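You operate a simulated robot arm through the tools that you are given. There is no shell and no other tool.

You are at the controls of a simulated robot arm. One attempt, no reset.

TASK
Shut the ledge's carton and tape it with the yellow tape piece.
Fine: both flaps shut; tape piece from the ledge, laid along the seam and pressed with the ledge's wooden block; put the block back.

Only the result counts: the job must be done as asked and must still hold three seconds after the hand-in. Knocking over, shifting, dropping, spilling or breaking anything else fails it.

THE ROBOT
A 6-joint arm with a two-finger gripper, fixed in place. Base frame: the origin is at the foot of the arm, x ahead of it, y to its left, z up. Units: mm, degrees, N and s.
Its first joint turns from -166.0 to 166.0 degrees. Payload 1.71 kg.
The TCP is the grasp point between the finger pads, 20 mm short of the fingertips. In the tool frame z runs along the fingers and y along their closing line. Largest opening 96 mm; the body of the gripper starts 113 mm behind the TCP.
Orientation is that of the tool frame in the base frame, as [roll, pitch, yaw] about the fixed x, y, z axes, in that order (R = Rz(yaw) Ry(pitch) Rx(roll)). With the fingers straight down and closing along the base's y, the tool's x points along the base's -x, its y along +y and its z along -z.

THE INTERFACE
- The arm moves only by the tool nudge_tool. Its argument "steps" is a list that holds one entry, the list of rows, each a list of 6 numbers: the shift along the tool's x, y, z in mm, then the turn, a rotation vector about the tool's x, y, z in degrees. In form: [[[tx, ty, tz, ax, ay, az], ...]]. A call has 1 to 20 rows; each row is the pose to reach, as a shift and turn from the pose commanded when the call began, along the tool's axes at that moment. "fingers" is the closure in counts, from 0 (fully open) to 255 (shut), set as the call begins (left out, the last holds). A row lasts 0.2 s, in which the tool goes at most 50 mm and 8.6 degrees; a call with a longer step from one row to the next is refused whole, and so is a gripper value outside its range. A pose out of reach is approached as far as the arm can. The call stops where the force on the tool passes 40 N (or 10 N more than at its start, if that is more) or the arm is blocked; 0.2 s more then pass. The fingers move at their own pace (about 45 mm/s each) and stop on an object; they squeeze with about 32 N. The grip force told is the motor's: it shows also when the fingers shut on nothing. Time passes only in rows, and 0.2 s behind the last, so rows that repeat a pose let the fingers close. It gives the time, the measured TCP pose, the force on the tool (base axes), the opening and the grip force at its end, in the units of the frame above (readings bear some noise), with the torque about the TCP (base axes, N m) and any sound that the robot's microphone picked up, and new pictures: "show" is both (left out), scene, wrist or none.
- Cameras (640 x 400 px; columns grow to the right, rows downward): "scene" is fixed at [218.5, -501.1, 1760.6]; the picture's right is [0.97, -0.24, 0.00], its down [-0.09, -0.34, -0.94] and it looks along [0.23, 0.91, -0.35] (base axes); focal length 323 px, centre (320, 200). "wrist" rides on the gripper at [66, 14, -145] in the tool frame; the picture's right is [-0.21, 0.98, 0.00], its down [-0.88, -0.19, -0.45] and it looks along [-0.44, -0.09, 0.90] (tool axes); focal length 275 px, centre (320, 200). There is no depth. A picture from a camera that has moved, and an enlarged one, comes with that camera's place and axes in the base frame and with its lens.
- lift_body(by): slides the trunk up (or, below 0, down) by that many mm; the arm rides with it, the base frame stays. It gives what a move gives, with no picture.
- close_up(camera, box): a new picture of the part [left, top, right, bottom] of that camera's present view, enlarged. No time passes.
- close_job(): hands the job in; it is judged then, once.

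Nothing tells you positions but the pictures and the camera data. Unless the task says otherwise, let go and move clear before handing in.

The tools are called by a JSON object that holds its "api" and its "payload". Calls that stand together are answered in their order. nudge_tool: Moves the arm, as the interface text tells. Its arguments: {"type":"object","properties":{"steps":{"type":"array","items":{"type":"array","items":{"type":"array","items":{"type":"number"}}}},"fingers":{"type":"number"},"show":{"type":"string","enum":["both","scene","wrist","none"]}},"required":["steps"]} The other tools are called the same way: lift_body (by) slides the trunk up or down; close_up (camera, box) takes an enlarged picture of a part of a camera's view; close_job () hands the job in.

At the start:

```text
clock: 0.0
ee_pos: [273.5, 694.5, 1554.7]
orientation: [-180.0, -0.2, -179.8]
force: [0.2, -0.7, -0.1]
torque: [0.01, 0.01, 0.01]
width: 96.0
gripper_force: 0.1
trunk travel left (down, up): [-325.0, 65.0]
```

scene: 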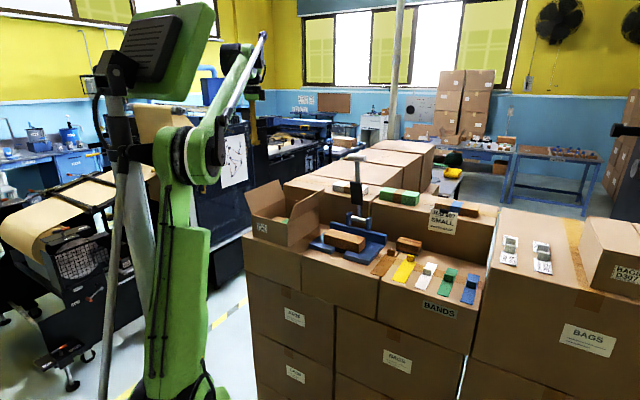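
wrist: 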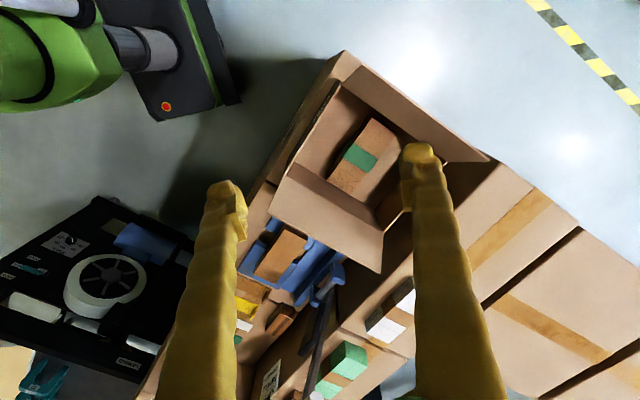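

I see an open carton with two flaps on a stack of boxes (the ledge), a wooden block in a blue cradle, and a row of tape strips (yellow among them). I'll look closer before moving anything.

{"api": "close_up", "payload": {"camera": "scene", "box": [230, 160, 390, 260]}}

{"api": "close_up", "payload": {"camera": "scene", "box": [340, 210, 500, 310]}}

{"api": "close_up", "payload": {"camera": "wrist", "box": [230, 40, 500, 280]}}

{"api": "close_up", "payload": {"camera": "wrist", "box": [200, 200, 420, 400]}}

```text
4.00 times, centred on (310, 210) of scene
camera zoom: at [218.5, -501.1, 1760.6], right [0.97, -0.24, 0.0], down [-0.09, -0.34, -0.94], along [0.23, 0.91, -0.35], focal length 1293 px, centre (360, 160)
```

zoom: 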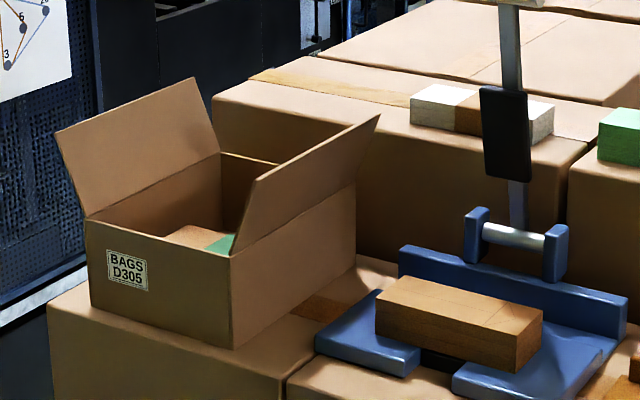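

```text
4.00 times, centred on (420, 260) of scene
camera zoom: at [218.5, -501.1, 1760.6], right [0.97, -0.24, 0.0], down [-0.09, -0.34, -0.94], along [0.23, 0.91, -0.35], focal length 1293 px, centre (-80, -40)
```

zoom: 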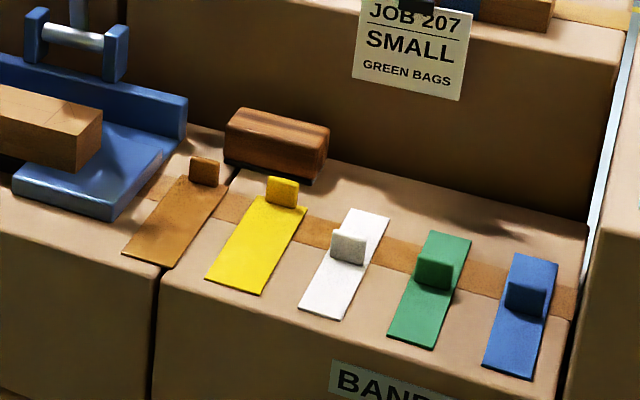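

```text
1.67 times, centred on (365, 160) of wrist
camera zoom: at [208.4, 709.1, 1699.9], right [0.21, 0.98, 0.0], down [0.88, -0.18, 0.44], along [0.43, -0.09, -0.9], focal length 459 px, centre (245, 267)
```

zoom: 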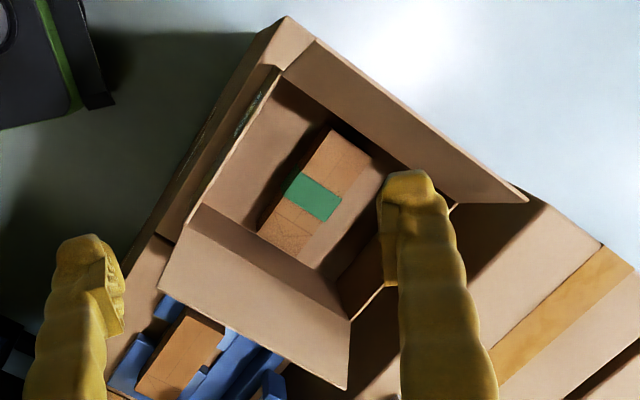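

```text
2.00 times, centred on (310, 300) of wrist
camera zoom: at [208.4, 709.1, 1699.9], right [0.21, 0.98, 0.0], down [0.88, -0.18, 0.44], along [0.43, -0.09, -0.9], focal length 551 px, centre (340, 0)
```

zoom: 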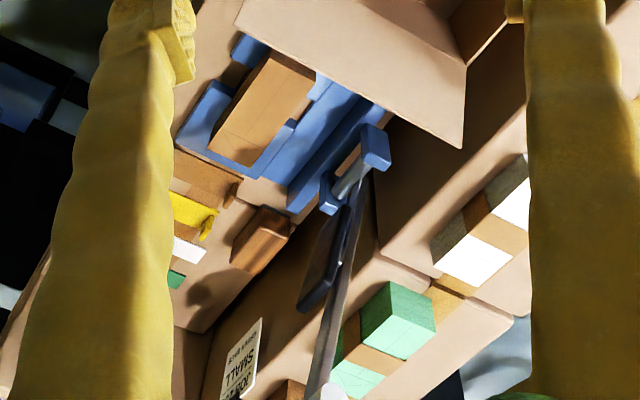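

The carton stands at roughly (320, 750) with its top near z≈1245, its flaps standing open and its seam at about 45° in the base frame; the tapes lie near (740, 360). I'll turn the tool 45° to line up with the ledge and move so the wrist camera looks down on the carton.

{"api": "nudge_tool", "payload": {"steps": [[[12, -5, 0, 0, 0, -7.5], [24, -10, 0, 0, 0, -15], [36, -15, 0, 0, 0, -22.5], [48, -20, 0, 0, 0, -30], [60, -25, 0, 0, 0, -37.5], [73, -30, 0, 0, 0, -45]]], "fingers": 0, "show": "both"}}

```text
clock: 1.4
ee_pos: [190.8, 664.9, 1556.7]
orientation: [-179.5, 0.5, -135.9]
force: [0.4, 0.1, 0.2]
torque: [-0.01, 0.02, 0.02]
width: 96.0
gripper_force: 0.1
trunk travel left (down, up): [-325.0, 65.0]
camera wrist: at [132.9, 629.3, 1701.5], right [-0.53, 0.85, -0.01], down [0.75, 0.48, 0.45], along [0.39, 0.24, -0.89], focal length 275 px, centre (320, 200)
```

scene: 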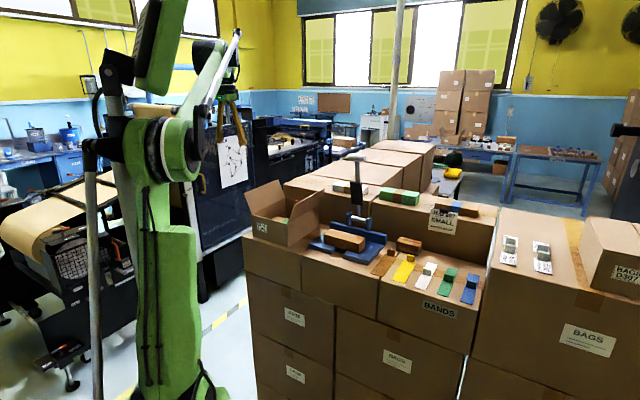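
wrist: 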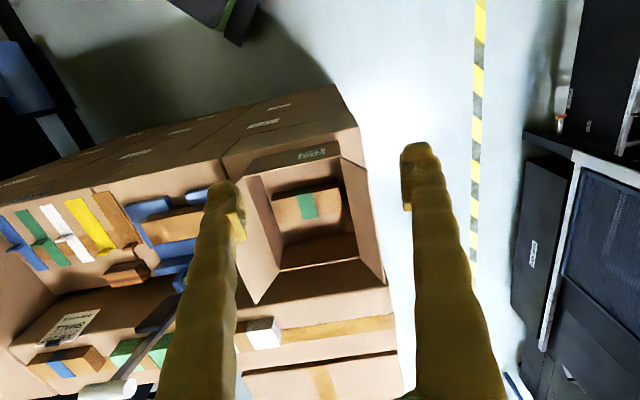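

The wrist camera now sees the carton, the blue jig and the row of tapes together. I'll zoom in on each for measurement.

{"api": "close_up", "payload": {"camera": "wrist", "box": [220, 120, 420, 320]}}

{"api": "close_up", "payload": {"camera": "wrist", "box": [0, 160, 240, 310]}}

{"api": "nudge_tool", "payload": {"steps": [[[0, 0, 0, 0, 0, 0]]], "show": "none"}}

```text
2.00 times, centred on (320, 220) of wrist
camera zoom: at [132.9, 629.3, 1701.5], right [-0.53, 0.85, -0.01], down [0.75, 0.48, 0.45], along [0.39, 0.24, -0.89], focal length 551 px, centre (320, 160)
```

zoom: 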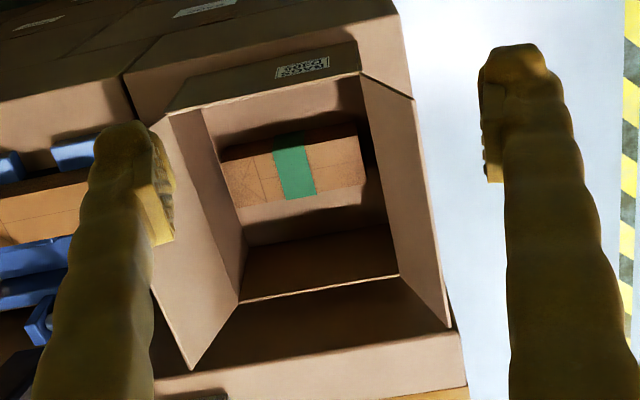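

```text
2.67 times, centred on (120, 235) of wrist
camera zoom: at [132.9, 629.3, 1701.5], right [-0.53, 0.85, -0.01], down [0.75, 0.48, 0.45], along [0.39, 0.24, -0.89], focal length 734 px, centre (853, 107)
```

zoom: 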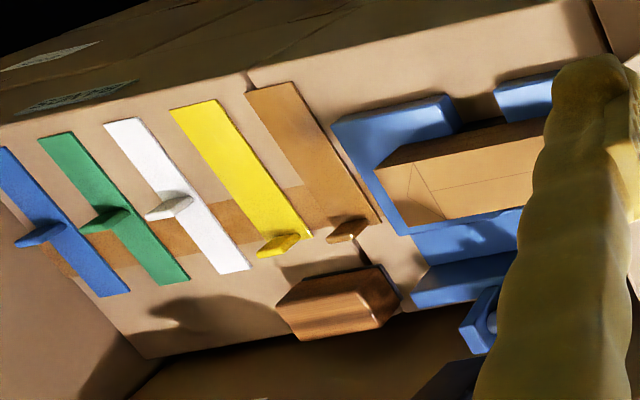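

```text
clock: 1.8
ee_pos: [188.4, 667.2, 1556.1]
orientation: [-179.6, 0.6, -135.7]
force: [0.0, 0.5, -0.1]
torque: [0.0, 0.03, 0.0]
width: 95.9
gripper_force: 0.1
trunk travel left (down, up): [-325.0, 65.0]
```

The measured pose sits ~12 mm off from what I commanded, so I'll check whether that's noise or a steady offset.

{"api": "nudge_tool", "payload": {"steps": [[[0, 0, 0, 0, 0, 0], [0, 0, 0, 0, 0, 0]]], "show": "none"}}

{"api": "nudge_tool", "payload": {"steps": [[[0, 0, 0, 0, 0, 0]]], "show": "none"}}

```text
clock: 2.4
ee_pos: [184.3, 667.5, 1556.3]
orientation: [-179.5, 0.7, -135.4]
force: [0.1, 0.4, 0.3]
torque: [-0.05, -0.03, 0.02]
width: 96.1
gripper_force: 0.1
trunk travel left (down, up): [-325.0, 65.0]
```

```text
clock: 2.8
ee_pos: [183.2, 667.8, 1555.6]
orientation: [-179.6, 0.7, -135.4]
force: [0.2, 0.2, 1.1]
torque: [-0.01, 0.03, 0.01]
width: 96.0
gripper_force: 0.0
trunk travel left (down, up): [-325.0, 65.0]
```

The pose is still creeping slowly. I'll wait a little and see whether it settles.

{"api": "nudge_tool", "payload": {"steps": [[[0, 0, 0, 0, 0, 0], [0, 0, 0, 0, 0, 0], [0, 0, 0, 0, 0, 0], [0, 0, 0, 0, 0, 0], [0, 0, 0, 0, 0, 0]]], "show": "none"}}

{"api": "nudge_tool", "payload": {"steps": [[[0, 0, 0, 0, 0, 0], [0, 0, 0, 0, 0, 0], [0, 0, 0, 0, 0, 0], [0, 0, 0, 0, 0, 0], [0, 0, 0, 0, 0, 0]]], "show": "wrist"}}

```text
clock: 4.0
ee_pos: [181.7, 666.1, 1556.0]
orientation: [-179.4, 0.6, -135.3]
force: [0.0, -0.1, -0.1]
torque: [0.0, 0.0, 0.01]
width: 96.0
gripper_force: 0.0
trunk travel left (down, up): [-325.0, 65.0]
```

```text
clock: 5.2
ee_pos: [178.1, 668.2, 1556.4]
orientation: [-179.6, 0.6, -135.2]
force: [0.1, -0.7, 0.2]
torque: [-0.01, 0.0, 0.02]
width: 95.7
gripper_force: 0.1
trunk travel left (down, up): [-325.0, 65.0]
camera wrist: at [122.2, 630.8, 1701.7], right [-0.54, 0.84, -0.01], down [0.75, 0.49, 0.46], along [0.38, 0.24, -0.89], focal length 275 px, centre (320, 200)
```

wrist: 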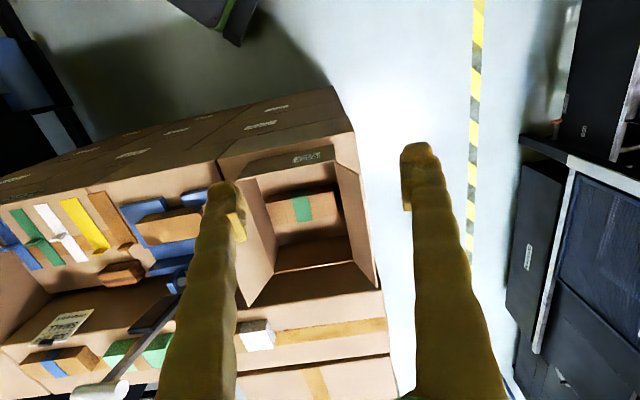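

The carton measures about 176×222 mm at 45°, its top near z 1245 and the ledge near 1147. It is centred at about (381, 753), with flaps leaning about 20° outward. Next I'll move over the tapes and block for a closer view, and check the drift there.

{"api": "nudge_tool", "payload": {"steps": [[[-10.3, -45, 0, 0, 0, 0], [-20.6, -90, 0, 0, 0, 0], [-30.9, -135, 0, 0, 0, 0], [-41.2, -180, 0, 0, 0, 0], [-51.5, -225, 0, 0, 0, 0], [-61.8, -270, 0, 0, 0, 0], [-72.1, -315, 0, 0, 0, 0], [-82.4, -360, 0, 0, 0, 0], [-92.7, -405, 0, 0, 0, 0], [-103, -450, 0, 0, 0, 0], [-113.3, -495, 0, 0, 0, 0], [-123.6, -540, 0, 0, 0, 0], [-123.6, -540, 0, 0, 0, 0]]], "show": "both"}}

```text
clock: 8.0
ee_pos: [647.8, 371.4, 1563.9]
orientation: [-179.6, 0.5, -134.9]
force: [-0.4, -0.4, -0.2]
torque: [0.02, -0.02, 0.02]
width: 95.9
gripper_force: 0.0
trunk travel left (down, up): [-325.0, 65.0]
camera wrist: at [590.3, 333.1, 1709.4], right [-0.55, 0.84, -0.01], down [0.74, 0.49, 0.46], along [0.38, 0.24, -0.89], focal length 275 px, centre (320, 200)
```

scene: 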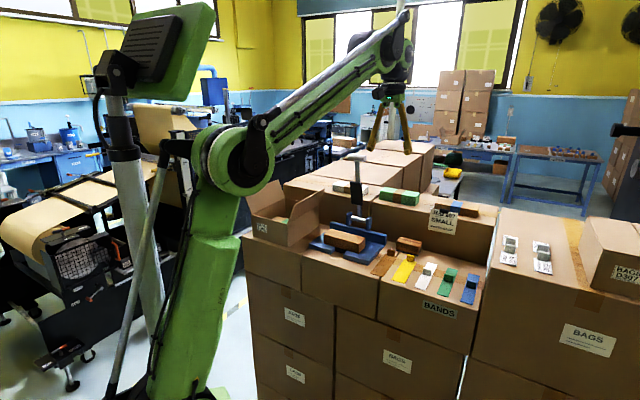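
wrist: 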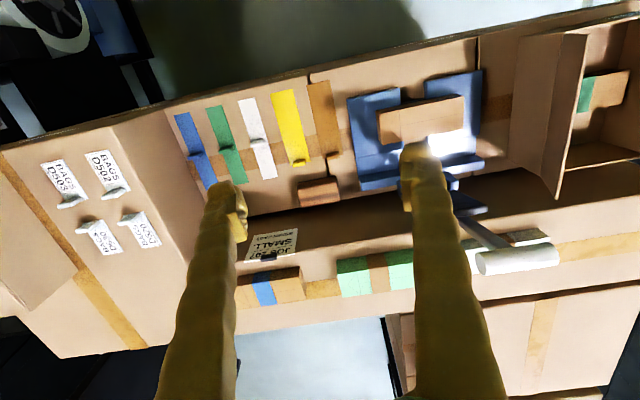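

The row of tapes, the wooden block with the dark sole, and the jig are all in view. I'll zoom in and check drift again.

{"api": "close_up", "payload": {"camera": "wrist", "box": [230, 70, 390, 220]}}

{"api": "nudge_tool", "payload": {"steps": [[[0, 0, 0, 0, 0, 0], [0, 0, 0, 0, 0, 0], [0, 0, 0, 0, 0, 0], [0, 0, 0, 0, 0, 0]]], "show": "none"}}

{"api": "nudge_tool", "payload": {"steps": [[[0, 0, 0, 0, 0, 0], [0, 0, 0, 0, 0, 0], [0, 0, 0, 0, 0, 0], [0, 0, 0, 0, 0, 0]]], "show": "none"}}

```text
2.67 times, centred on (310, 145) of wrist
camera zoom: at [590.3, 333.1, 1709.4], right [-0.55, 0.84, -0.01], down [0.74, 0.49, 0.46], along [0.38, 0.24, -0.89], focal length 734 px, centre (347, 347)
```

zoom: 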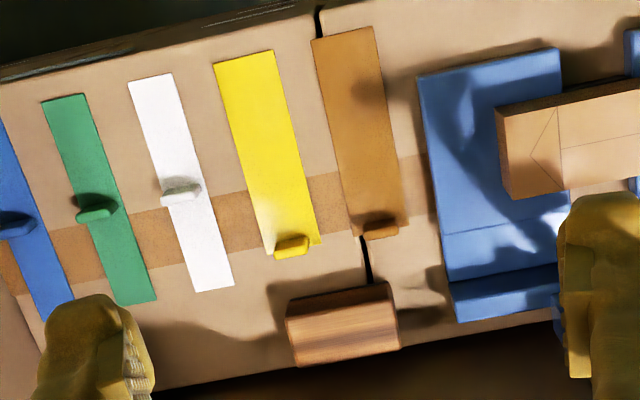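

```text
clock: 9.0
ee_pos: [647.0, 371.3, 1564.9]
orientation: [-179.6, 0.6, -135.0]
force: [-0.6, -0.6, 0.4]
torque: [0.01, 0.0, -0.06]
width: 96.0
gripper_force: 0.1
trunk travel left (down, up): [-325.0, 65.0]
```

```text
clock: 10.0
ee_pos: [646.8, 370.7, 1564.1]
orientation: [-179.5, 0.6, -134.9]
force: [-0.6, -0.7, -0.6]
torque: [0.01, 0.01, -0.03]
width: 95.7
gripper_force: 0.0
trunk travel left (down, up): [-325.0, 65.0]
```

The arm is steady here, and the yellow tape runs along the 45° direction with its tab at the far end. I'll go lower for a closer look at the tab and the wooden block.

{"api": "nudge_tool", "payload": {"steps": [[[0, -8, 41, 0, 0, 0], [0, -16, 82, 0, 0, 0], [0, -24, 123, 0, 0, 0], [0, -32, 164, 0, 0, 0], [0, -32, 164, 0, 0, 0]]], "show": "wrist"}}

{"api": "close_up", "payload": {"camera": "wrist", "box": [240, 90, 440, 230]}}

```text
clock: 11.2
ee_pos: [670.8, 349.6, 1397.4]
orientation: [-179.3, 0.6, -135.0]
force: [0.2, 0.7, 0.0]
torque: [-0.01, 0.02, 0.0]
width: 96.0
gripper_force: 0.0
trunk travel left (down, up): [-325.0, 65.0]
camera wrist: at [612.6, 311.6, 1543.0], right [-0.55, 0.84, -0.01], down [0.74, 0.49, 0.46], along [0.38, 0.24, -0.89], focal length 275 px, centre (320, 200)
```

wrist: 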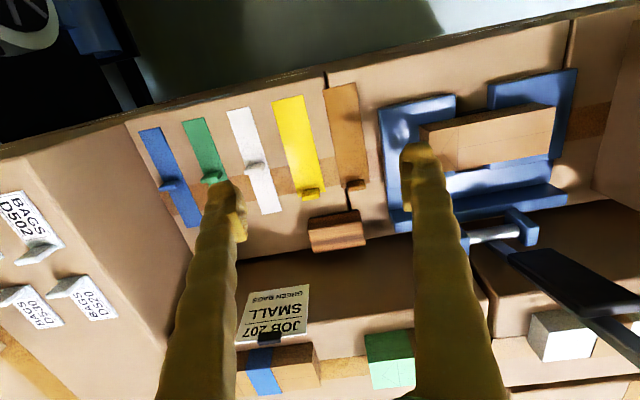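

```text
2.86 times, centred on (340, 160) of wrist
camera zoom: at [612.6, 311.6, 1543.0], right [-0.55, 0.84, -0.01], down [0.74, 0.49, 0.46], along [0.38, 0.24, -0.89], focal length 786 px, centre (263, 314)
```

zoom: 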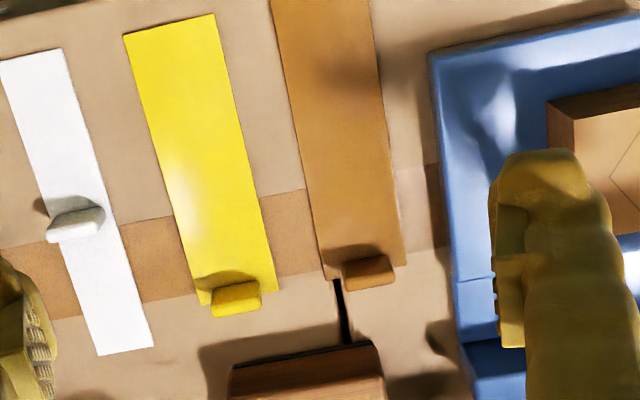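

The yellow strip is about 151×45 mm, with a 28×10 mm tab near its far end at about (779, 399). Now I'll zoom in on the block and the wall behind it.

{"api": "close_up", "payload": {"camera": "wrist", "box": [240, 180, 420, 300]}}

{"api": "close_up", "payload": {"camera": "scene", "box": [380, 225, 480, 300]}}

```text
3.33 times, centred on (330, 240) of wrist
camera zoom: at [612.6, 311.6, 1543.0], right [-0.55, 0.84, -0.01], down [0.74, 0.49, 0.46], along [0.38, 0.24, -0.89], focal length 918 px, centre (287, 67)
```

zoom: 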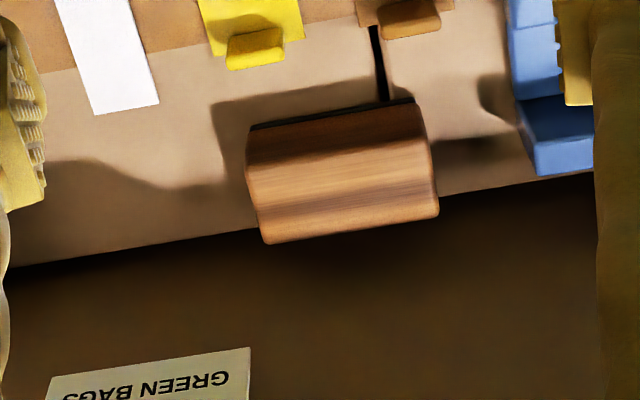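

```text
5.33 times, centred on (430, 262) of scene
camera zoom: at [218.5, -501.1, 1760.6], right [0.97, -0.24, 0.0], down [-0.09, -0.34, -0.94], along [0.23, 0.91, -0.35], focal length 1724 px, centre (-267, -133)
```

zoom: 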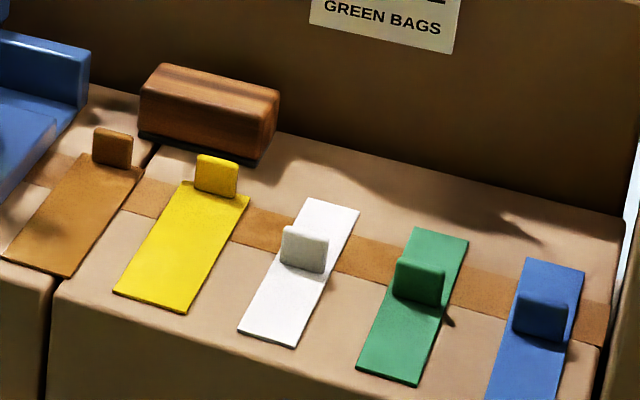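

The block with the dark sole is about 83×45×38 mm at (p≈242, q≈907) in ledge axes, against a wall at q≈948. I'll start with the flaps: raise, close the fingers and travel to outside the far-left flap.

{"api": "nudge_tool", "payload": {"steps": [[[0, 0, -40, 0, 0, 0], [0, 0, -80, 0, 0, 0], [0, 0, -120, 0, 0, 0], [0, 0, -160, 0, 0, 0], [-6, 45.5, -160, 0, 0, 0], [-12, 91, -160, 0, 0, 0], [-18, 136.5, -160, 0, 0, 0], [-24, 182, -160, 0, 0, 0], [-30, 227.5, -160, 0, 0, 0], [-36, 273, -160, 0, 0, 0], [-42, 318.5, -160, 0, 0, 0], [-48, 364, -160, 0, 0, 0], [-54, 409.5, -160, 0, 0, 0], [-60, 455, -160, 0, 0, 0], [-66, 500.5, -160, 0, 0, 0], [-72, 546, -160, 0, 0, 0], [-78, 591.5, -160, 0, 0, 0], [-84, 637, -160, 0, 0, 0], [-84, 637, -160, 0, 0, 0]]], "fingers": 255, "show": "both"}}

```text
clock: 15.2
ee_pos: [269.7, 808.8, 1513.7]
orientation: [-179.5, 0.5, -134.9]
force: [-0.1, 1.4, -0.1]
torque: [-0.12, -0.02, -0.02]
width: 0.0
gripper_force: 28.8
out of reach, approached as far as the arm can: row 15, 16, 17, 18, 19
trunk travel left (down, up): [-325.0, 65.0]
camera wrist: at [213.1, 771.1, 1658.9], right [-0.55, 0.84, -0.01], down [0.74, 0.49, 0.45], along [0.38, 0.24, -0.89], focal length 275 px, centre (320, 200)
```

scene: 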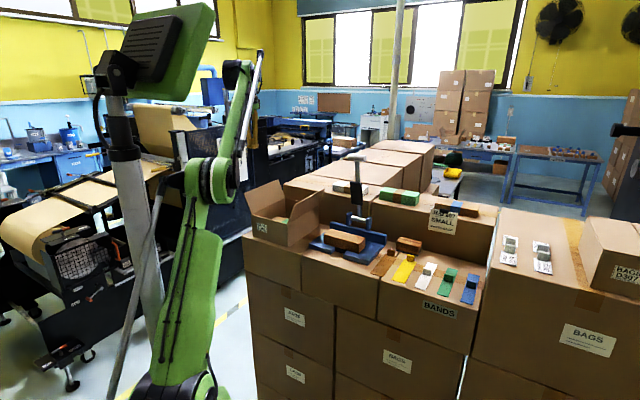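
wrist: 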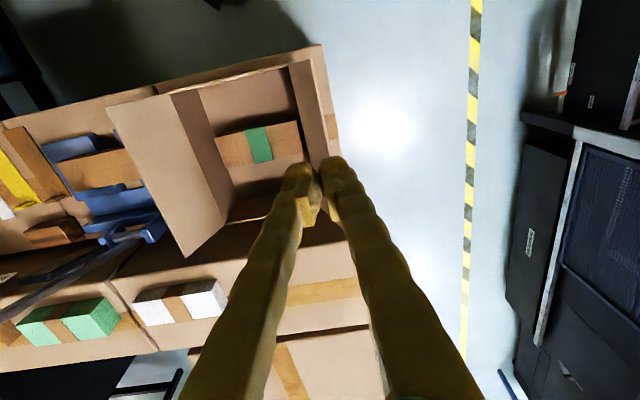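

The arm hit its reach limit at that height; lower down it reaches farther. I'm just outside flap A in p, so I'll step down a bit and see where the commanded pose resolves.

{"api": "nudge_tool", "payload": {"steps": [[[0, 0, 20, 0, 0, 0], [0, 0, 40, 0, 0, 0], [0, 0, 40, 0, 0, 0]]], "show": "none"}}

```text
clock: 16.0
ee_pos: [272.0, 808.5, 1477.8]
orientation: [-179.6, 0.5, -135.0]
force: [0.2, 0.0, 0.2]
torque: [0.01, 0.0, 0.0]
width: 0.1
gripper_force: 29.4
trunk travel left (down, up): [-325.0, 65.0]
```

The commanded pose follows the actual one, so relative steps work. Next I'll move outward past flap A and down, staying clear of it.

{"api": "nudge_tool", "payload": {"steps": [[[-5, 18, 25, 0, 0, 0], [-15, 36, 50, 0, 0, 0], [-28, 38, 75, 0, 0, 0], [-41, 38, 78, 0, 0, 0], [-41, 38, 78, 0, 0, 0]]], "show": "wrist"}}

```text
clock: 17.2
ee_pos: [275.9, 861.5, 1399.2]
orientation: [-179.5, 0.5, -135.1]
force: [0.0, 0.3, -0.2]
torque: [-0.04, -0.02, -0.01]
width: 0.1
gripper_force: 29.2
trunk travel left (down, up): [-325.0, 65.0]
camera wrist: at [219.1, 824.8, 1545.0], right [-0.55, 0.84, -0.01], down [0.74, 0.49, 0.45], along [0.38, 0.24, -0.89], focal length 275 px, centre (320, 200)
```

wrist: 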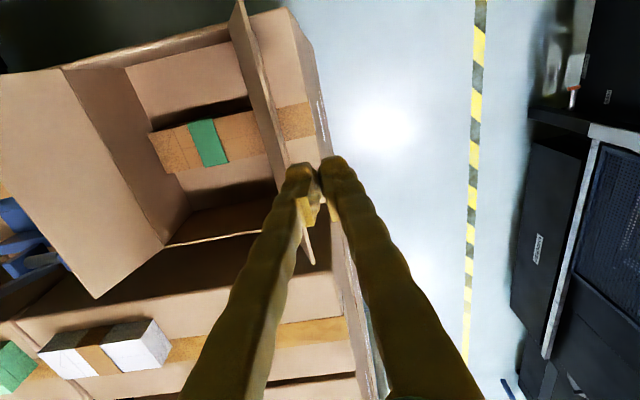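

TCP is at p≈−414, about 18 mm clear of flap A's free edge. I'll descend beside it.

{"api": "nudge_tool", "payload": {"steps": [[[0, 0, 40, 0, 0, 0], [0, 0, 80, 0, 0, 0], [0, 0, 110, 0, 0, 0], [0, 0, 110, 0, 0, 0]]], "show": "both"}}

{"api": "close_up", "payload": {"camera": "scene", "box": [230, 160, 390, 260]}}

```text
clock: 18.2
ee_pos: [276.7, 862.5, 1289.0]
orientation: [-179.4, 0.6, -135.0]
force: [-0.6, 0.1, 0.1]
torque: [-0.04, 0.0, -0.01]
width: 0.0
gripper_force: 28.9
trunk travel left (down, up): [-325.0, 65.0]
camera wrist: at [219.3, 825.5, 1435.2], right [-0.55, 0.84, -0.01], down [0.74, 0.49, 0.46], along [0.38, 0.24, -0.89], focal length 275 px, centre (320, 200)
```

scene: 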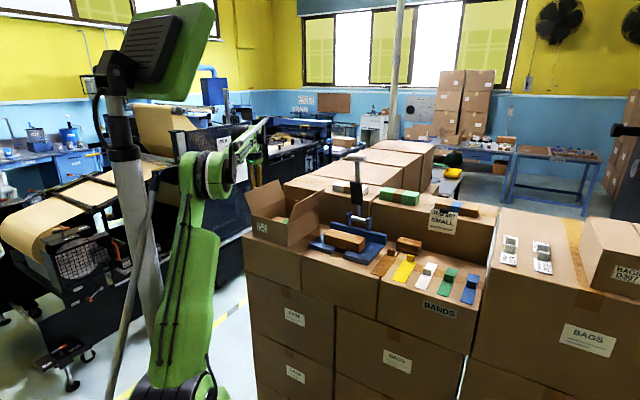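
wrist: 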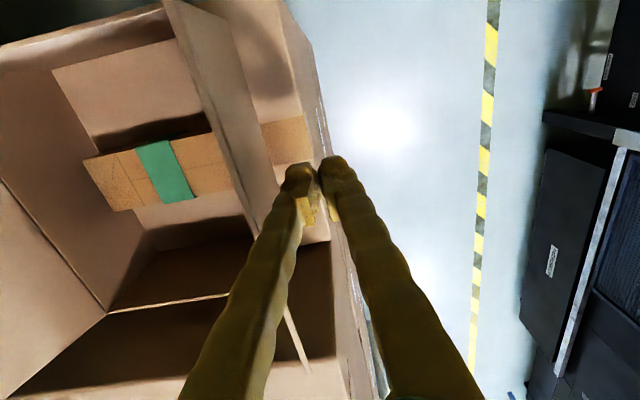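

```text
4.00 times, centred on (310, 210) of scene
camera zoom: at [218.5, -501.1, 1760.6], right [0.97, -0.24, 0.0], down [-0.09, -0.34, -0.94], along [0.23, 0.91, -0.35], focal length 1293 px, centre (360, 160)
```

zoom: 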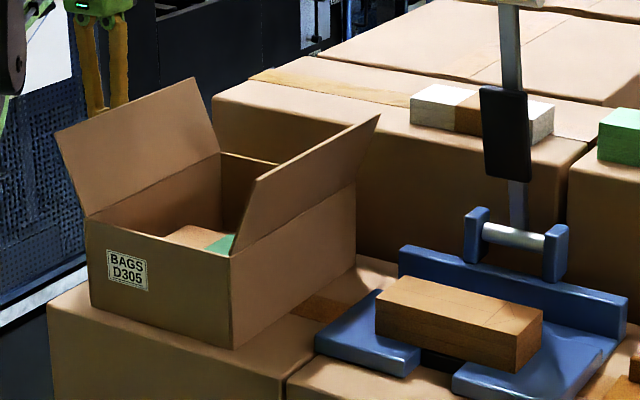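

The closed fingers are outside flap A. I'll push it inward gradually and watch the force.

{"api": "nudge_tool", "payload": {"steps": [[[0, -12, 0, 0, 0, 0], [0, -24, 0, 0, 0, 0], [0, -36, 0, 0, 0, 0], [0, -48, 0, 0, 0, 0], [0, -60, 0, 0, 0, 0], [0, -72, 0, 0, 0, 0]]], "show": "both"}}

{"api": "close_up", "payload": {"camera": "scene", "box": [230, 160, 390, 260]}}

```text
clock: 19.6
ee_pos: [327.1, 813.6, 1290.5]
orientation: [-179.5, 0.6, -134.9]
force: [-0.3, 0.5, 0.3]
torque: [0.03, 0.03, 0.01]
width: 0.0
gripper_force: 29.4
trunk travel left (down, up): [-325.0, 65.0]
camera wrist: at [269.2, 775.7, 1436.3], right [-0.55, 0.84, -0.01], down [0.74, 0.49, 0.46], along [0.38, 0.24, -0.89], focal length 275 px, centre (320, 200)
```

scene: 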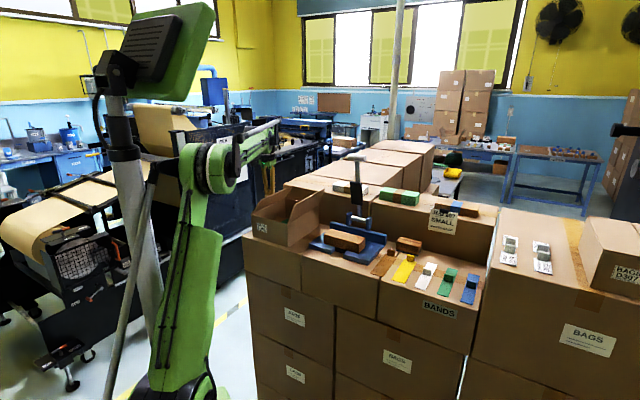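
wrist: 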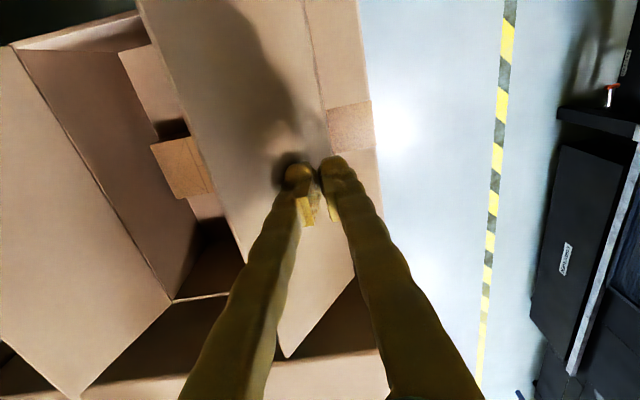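

```text
4.00 times, centred on (310, 210) of scene
camera zoom: at [218.5, -501.1, 1760.6], right [0.97, -0.24, 0.0], down [-0.09, -0.34, -0.94], along [0.23, 0.91, -0.35], focal length 1293 px, centre (360, 160)
```

zoom: 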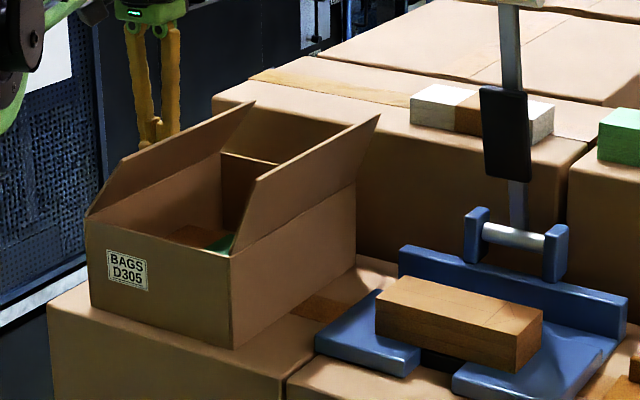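

Flap A follows cleanly with no force. I'll continue inward and then start down.

{"api": "nudge_tool", "payload": {"steps": [[[0, -12, 0, 0, 0, 0], [0, -24, 0, 0, 0, 0], [0, -36, 0, 0, 0, 0], [0, -46, 3, 0, 0, 0], [0, -50, 10, 0, 0, 0], [0, -50, 18, 0, 0, 0], [0, -50, 22, 0, 0, 0]]], "show": "both"}}

{"api": "close_up", "payload": {"camera": "scene", "box": [230, 160, 390, 260]}}

```text
clock: 21.2
ee_pos: [361.7, 777.3, 1268.3]
orientation: [-179.5, 0.6, -134.9]
force: [0.2, 0.2, -0.5]
torque: [-0.01, 0.04, 0.01]
width: 0.0
gripper_force: 29.4
trunk travel left (down, up): [-325.0, 65.0]
camera wrist: at [304.3, 739.9, 1414.3], right [-0.55, 0.84, -0.01], down [0.74, 0.49, 0.46], along [0.38, 0.24, -0.89], focal length 275 px, centre (320, 200)
```

scene: 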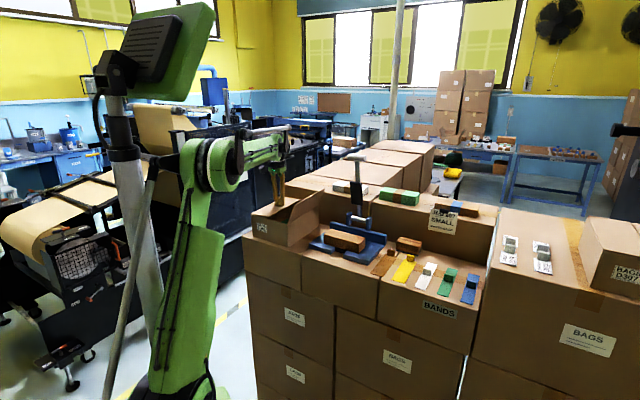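
wrist: 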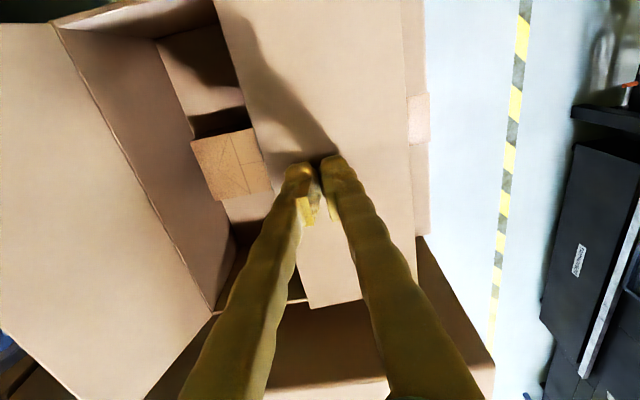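

```text
4.00 times, centred on (310, 210) of scene
camera zoom: at [218.5, -501.1, 1760.6], right [0.97, -0.24, 0.0], down [-0.09, -0.34, -0.94], along [0.23, 0.91, -0.35], focal length 1293 px, centre (360, 160)
```

zoom: 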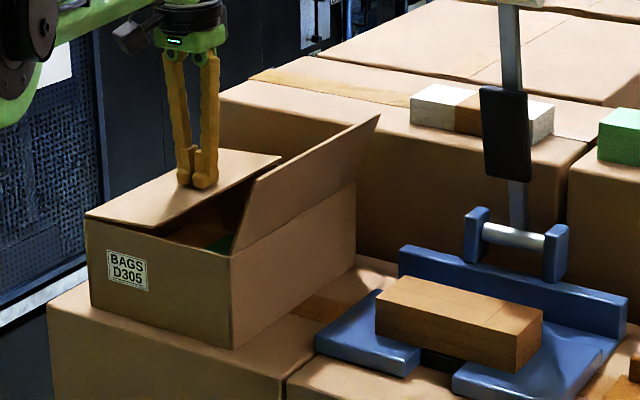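

Flap A is nearly flat. I'll press down gently in small steps until contact force shows.

{"api": "nudge_tool", "payload": {"steps": [[[0, 0, 3, 0, 0, 0], [0, 0, 6, 0, 0, 0], [0, 0, 8, 0, 0, 0], [0, 0, 10, 0, 0, 0]]], "show": "none"}}

{"api": "close_up", "payload": {"camera": "scene", "box": [230, 160, 390, 260]}}

```text
clock: 22.2
ee_pos: [338.8, 777.7, 1267.0]
orientation: [-178.8, 1.4, -134.8]
force: [-1.2, -0.1, -0.5]
torque: [-0.04, -0.1, 0.01]
width: 0.0
gripper_force: 28.3
trunk travel left (down, up): [-325.0, 65.0]
stopped in row 4: the force on the tool passed its limit at 43 N (the readings are from after the stop); the commanded pose is now the measured one
```

```text
4.00 times, centred on (310, 210) of scene
camera zoom: at [218.5, -501.1, 1760.6], right [0.97, -0.24, 0.0], down [-0.09, -0.34, -0.94], along [0.23, 0.91, -0.35], focal length 1293 px, centre (360, 160)
```

zoom: 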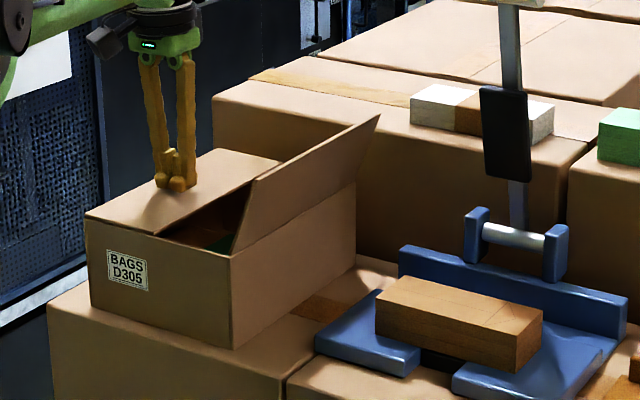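

Flap A looks flat now and contact was felt with the tip near z≈1247, but the arm slid ~23 mm in −x after the stop. I'll lift off and check how the pose behaves.

{"api": "nudge_tool", "payload": {"steps": [[[0, 0, -20, 0, 0, 0], [0, 0, -40, 0, 0, 0], [0, 0, -40, 0, 0, 0]]], "show": "none"}}

{"api": "nudge_tool", "payload": {"steps": [[[0, 0, 0, 0, 0, 0], [0, 0, 0, 0, 0, 0], [0, 0, 0, 0, 0, 0], [0, 0, 0, 0, 0, 0], [0, 0, 0, 0, 0, 0]]], "show": "wrist"}}

{"api": "close_up", "payload": {"camera": "scene", "box": [230, 160, 390, 260]}}

```text
clock: 23.0
ee_pos: [341.9, 776.0, 1307.0]
orientation: [-178.9, 1.3, -134.9]
force: [-0.8, 0.4, -0.6]
torque: [-0.02, -0.06, -0.01]
width: 0.3
gripper_force: 29.8
trunk travel left (down, up): [-325.0, 65.0]
```

```text
clock: 24.2
ee_pos: [343.3, 776.7, 1306.3]
orientation: [-178.9, 1.2, -134.9]
force: [0.0, 0.1, 0.0]
torque: [-0.02, -0.01, -0.03]
width: 0.0
gripper_force: 29.7
trunk travel left (down, up): [-325.0, 65.0]
camera wrist: at [283.3, 739.1, 1450.9], right [-0.55, 0.84, -0.01], down [0.74, 0.49, 0.47], along [0.4, 0.25, -0.88], focal length 275 px, centre (320, 200)
```

wrist: 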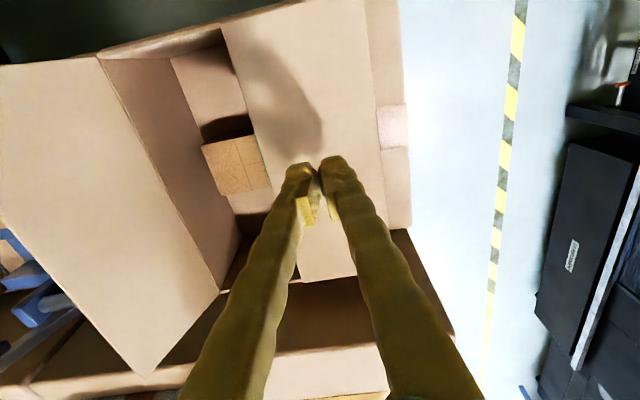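

```text
4.00 times, centred on (310, 210) of scene
camera zoom: at [218.5, -501.1, 1760.6], right [0.97, -0.24, 0.0], down [-0.09, -0.34, -0.94], along [0.23, 0.91, -0.35], focal length 1293 px, centre (360, 160)
```

zoom: 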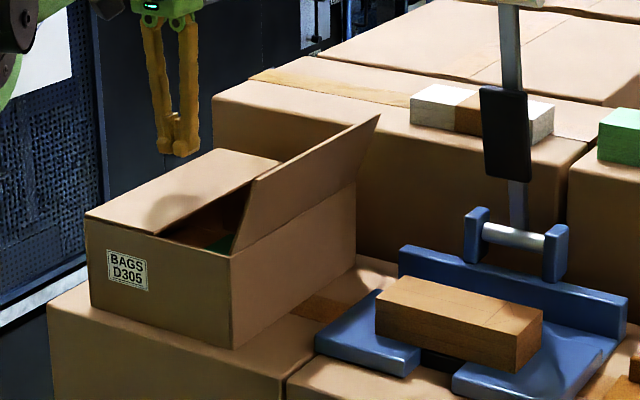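

Flap A stays shut and the carton hasn't moved. I'll level the tool, rise over flap B and go to its outer side.

{"api": "nudge_tool", "payload": {"steps": [[[0, 0, -45, -0.5, 0.6, 0], [0, 0, -90, -1.1, 1.2, 0], [-3, -45, -95, -1.1, 1.2, 0], [-6, -90, -95, -1.1, 1.2, 0], [-9, -135, -95, -1.1, 1.2, 0], [-13, -175, -95, -1.1, 1.2, 0], [-13, -197, -95, -1.1, 1.2, 0], [-13, -197, -95, -1.1, 1.2, 0]]], "show": "both"}}

{"api": "close_up", "payload": {"camera": "scene", "box": [230, 110, 430, 260]}}

```text
clock: 26.0
ee_pos: [486.7, 650.0, 1403.8]
orientation: [179.8, 0.0, -134.9]
force: [0.1, 0.1, -0.3]
torque: [0.01, 0.01, -0.01]
width: 0.0
gripper_force: 29.9
trunk travel left (down, up): [-325.0, 65.0]
camera wrist: at [431.5, 611.6, 1549.6], right [-0.55, 0.84, 0.0], down [0.75, 0.49, 0.45], along [0.37, 0.24, -0.9], focal length 275 px, centre (320, 200)
```

scene: 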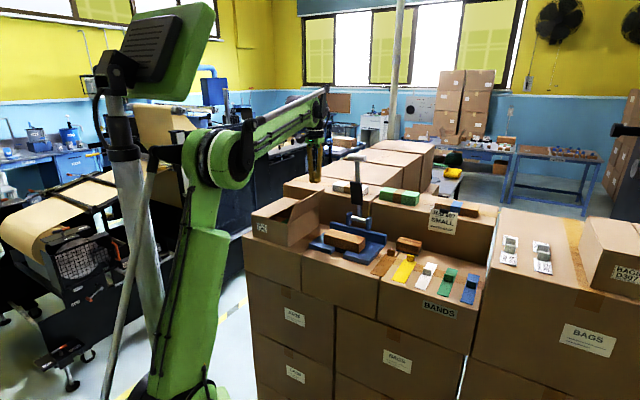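
wrist: 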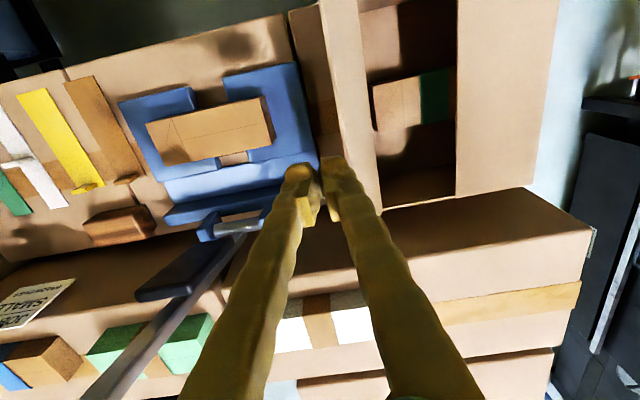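

```text
2.67 times, centred on (330, 185) of scene
camera zoom: at [218.5, -501.1, 1760.6], right [0.97, -0.24, 0.0], down [-0.09, -0.34, -0.94], along [0.23, 0.91, -0.35], focal length 862 px, centre (293, 240)
```

zoom: 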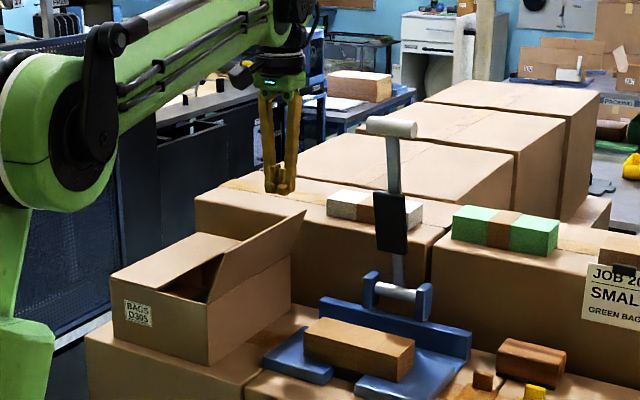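

TCP is at p≈−115 outside flap B with a small clearance. I'll shift outward a little more and descend.

{"api": "nudge_tool", "payload": {"steps": [[[0, -8, 5, 0, 0, 0], [0, -8, 45, 0, 0, 0], [0, -8, 85, 0, 0, 0], [0, -8, 113, 0, 0, 0], [0, -8, 113, 0, 0, 0]]], "show": "both"}}

{"api": "close_up", "payload": {"camera": "scene", "box": [230, 110, 430, 260]}}

```text
clock: 27.2
ee_pos: [494.8, 643.3, 1290.4]
orientation: [179.9, 0.0, -134.9]
force: [1.1, 1.3, 0.0]
torque: [-0.02, -0.03, 0.02]
width: 0.1
gripper_force: 29.4
trunk travel left (down, up): [-325.0, 65.0]
camera wrist: at [439.7, 605.9, 1436.1], right [-0.55, 0.84, 0.0], down [0.75, 0.49, 0.45], along [0.37, 0.24, -0.9], focal length 275 px, centre (320, 200)
```

scene: 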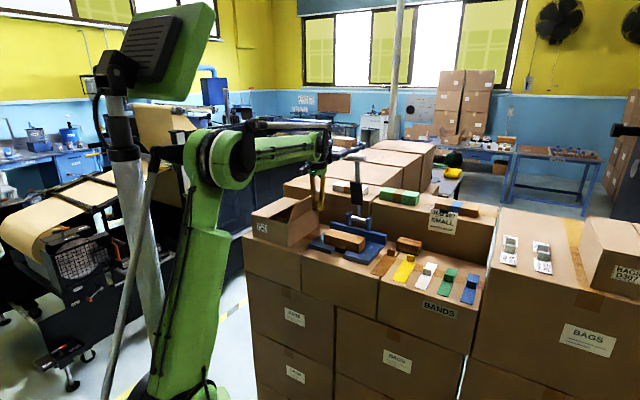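
wrist: 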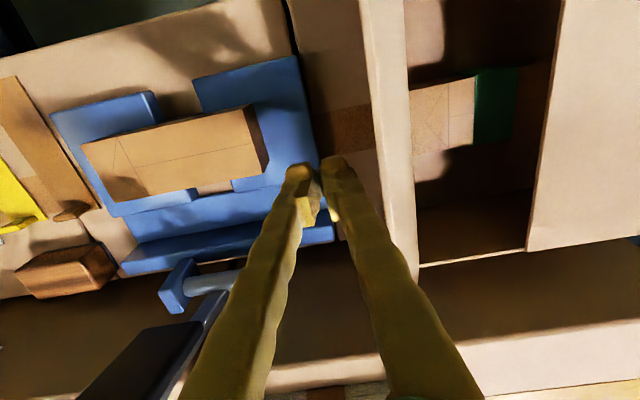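

```text
2.67 times, centred on (330, 185) of scene
camera zoom: at [218.5, -501.1, 1760.6], right [0.97, -0.24, 0.0], down [-0.09, -0.34, -0.94], along [0.23, 0.91, -0.35], focal length 862 px, centre (293, 240)
```

zoom: 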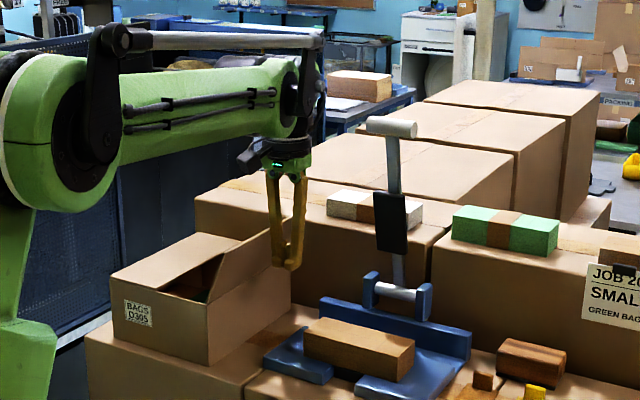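

The fingers are outside flap B and lower than its top edge. I'll push it inward the same way.

{"api": "nudge_tool", "payload": {"steps": [[[0, 12, 0, 0, 0, 0], [0, 24, 0, 0, 0, 0], [0, 36, 0, 0, 0, 0], [0, 48, 0, 0, 0, 0], [0, 60, 0, 0, 0, 0], [0, 72, 0, 0, 0, 0], [0, 84, 0, 0, 0, 0]]], "show": "wrist"}}

{"api": "close_up", "payload": {"camera": "scene", "box": [230, 110, 430, 260]}}

```text
clock: 28.8
ee_pos: [433.9, 702.8, 1291.6]
orientation: [180.0, 0.0, -135.0]
force: [-0.3, -0.5, -0.3]
torque: [-0.04, -0.03, 0.0]
width: 0.0
gripper_force: 29.1
trunk travel left (down, up): [-325.0, 65.0]
camera wrist: at [379.6, 664.6, 1437.5], right [-0.55, 0.84, 0.0], down [0.75, 0.49, 0.45], along [0.37, 0.24, -0.9], focal length 275 px, centre (320, 200)
```

wrist: 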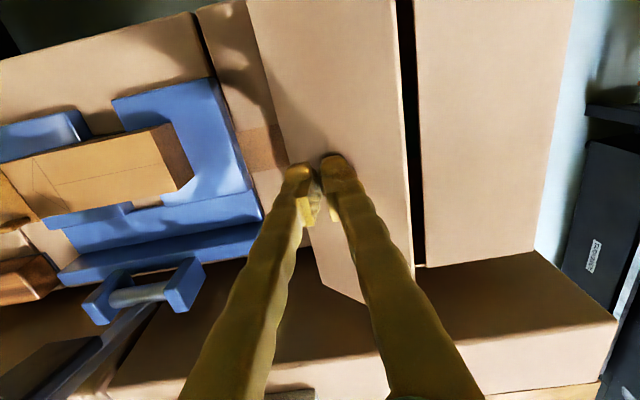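

```text
2.67 times, centred on (330, 185) of scene
camera zoom: at [218.5, -501.1, 1760.6], right [0.97, -0.24, 0.0], down [-0.09, -0.34, -0.94], along [0.23, 0.91, -0.35], focal length 862 px, centre (293, 240)
```

zoom: 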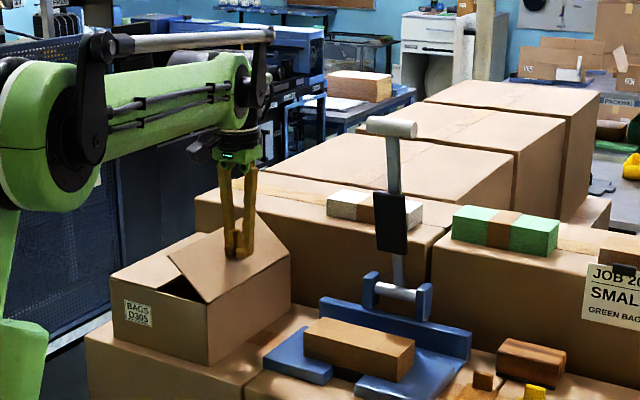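

Flap B follows well. I'll continue inward and down, stopping just above full contact.

{"api": "nudge_tool", "payload": {"steps": [[[0, 10, 0, 0, 0, 0], [0, 20, 0, 0, 0, 0], [0, 30, 0, 0, 0, 0], [0, 40, 3, 0, 0, 0], [0, 45, 8, 0, 0, 0], [0, 45, 14, 0, 0, 0], [0, 45, 19, 0, 0, 0], [0, 45, 21, 0, 0, 0]]], "show": "wrist"}}

{"api": "close_up", "payload": {"camera": "scene", "box": [230, 160, 390, 260]}}

```text
clock: 30.6
ee_pos: [402.8, 733.7, 1271.9]
orientation: [179.9, 0.0, -134.8]
force: [0.5, 0.3, 0.0]
torque: [0.03, -0.03, -0.03]
width: 0.2
gripper_force: 29.4
trunk travel left (down, up): [-325.0, 65.0]
camera wrist: at [347.8, 695.8, 1417.3], right [-0.55, 0.84, 0.0], down [0.75, 0.49, 0.45], along [0.37, 0.24, -0.9], focal length 275 px, centre (320, 200)
```

wrist: 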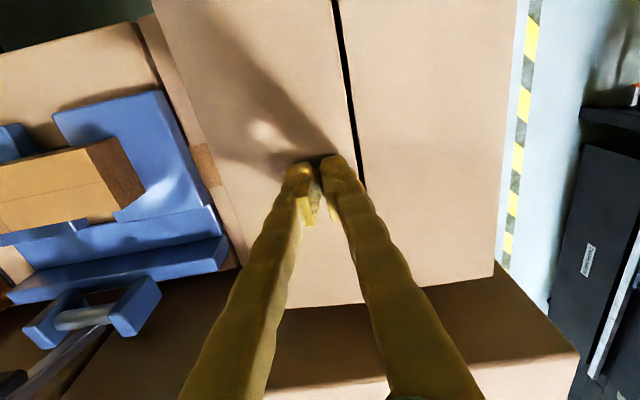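

```text
4.00 times, centred on (310, 210) of scene
camera zoom: at [218.5, -501.1, 1760.6], right [0.97, -0.24, 0.0], down [-0.09, -0.34, -0.94], along [0.23, 0.91, -0.35], focal length 1293 px, centre (360, 160)
```

zoom: 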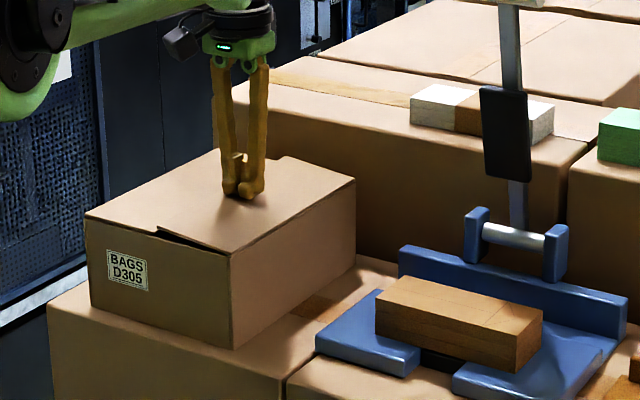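

Flap B is within a few degrees of closed. I'll press in millimetre steps and watch the force.

{"api": "nudge_tool", "payload": {"steps": [[[0, 0, 1.5, 0, 0, 0], [0, 0, 3, 0, 0, 0], [0, 0, 4, 0, 0, 0]]], "show": "none"}}

{"api": "close_up", "payload": {"camera": "scene", "box": [230, 185, 330, 250]}}

```text
clock: 31.4
ee_pos: [401.3, 734.3, 1267.0]
orientation: [179.9, 0.0, -135.0]
force: [-0.1, -0.2, -0.4]
torque: [-0.03, 0.02, -0.04]
width: 0.0
gripper_force: 28.7
trunk travel left (down, up): [-325.0, 65.0]
```

```text
6.15 times, centred on (280, 218) of scene
camera zoom: at [218.5, -501.1, 1760.6], right [0.97, -0.24, 0.0], down [-0.09, -0.34, -0.94], along [0.23, 0.91, -0.35], focal length 1989 px, centre (566, 92)
```

zoom: 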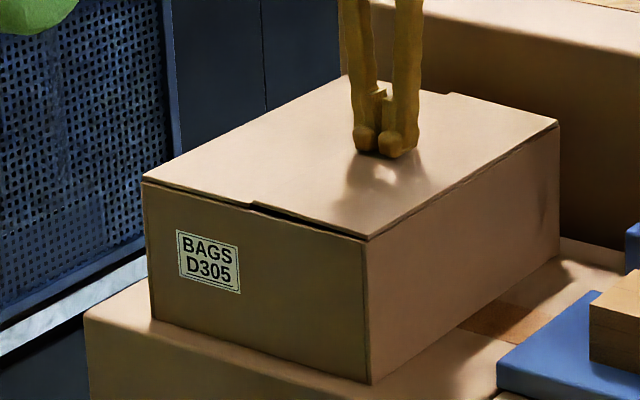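

Still no force and a tiny gap at the front. I'll go a few millimetres lower.

{"api": "nudge_tool", "payload": {"steps": [[[0, 0, 1, 0, 0, 0], [0, 0, 2, 0, 0, 0], [0, 0, 2.5, 0, 0, 0]]], "show": "none"}}

{"api": "close_up", "payload": {"camera": "scene", "box": [230, 185, 330, 250]}}

```text
clock: 32.2
ee_pos: [403.7, 733.0, 1264.4]
orientation: [179.9, 0.0, -134.9]
force: [0.4, 0.0, 0.8]
torque: [-0.02, -0.01, -0.02]
width: 0.2
gripper_force: 28.9
trunk travel left (down, up): [-325.0, 65.0]
```

```text
6.15 times, centred on (280, 218) of scene
camera zoom: at [218.5, -501.1, 1760.6], right [0.97, -0.24, 0.0], down [-0.09, -0.34, -0.94], along [0.23, 0.91, -0.35], focal length 1989 px, centre (566, 92)
```

zoom: 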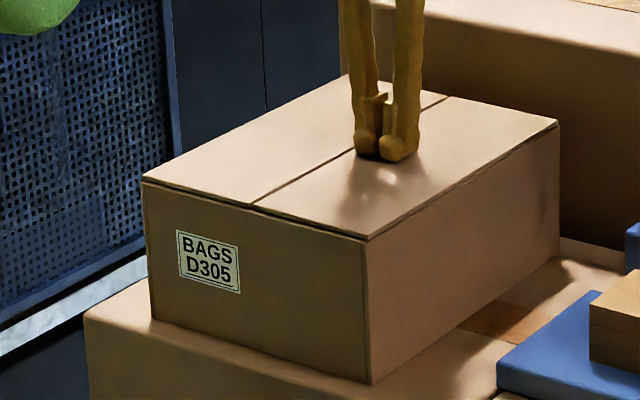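

Both flaps are now flush with a clean seam line. One small extra press to confirm contact, then I'll check it stays.

{"api": "nudge_tool", "payload": {"steps": [[[0, 0, 1, 0, 0, 0], [0, 0, 1.5, 0, 0, 0]]], "show": "none"}}

```text
clock: 32.8
ee_pos: [402.9, 733.5, 1263.8]
orientation: [180.0, 0.0, -135.0]
force: [-3.3, 1.3, 4.8]
torque: [0.05, 0.03, 0.0]
width: 6.0
gripper_force: 29.9
trunk travel left (down, up): [-325.0, 65.0]
```

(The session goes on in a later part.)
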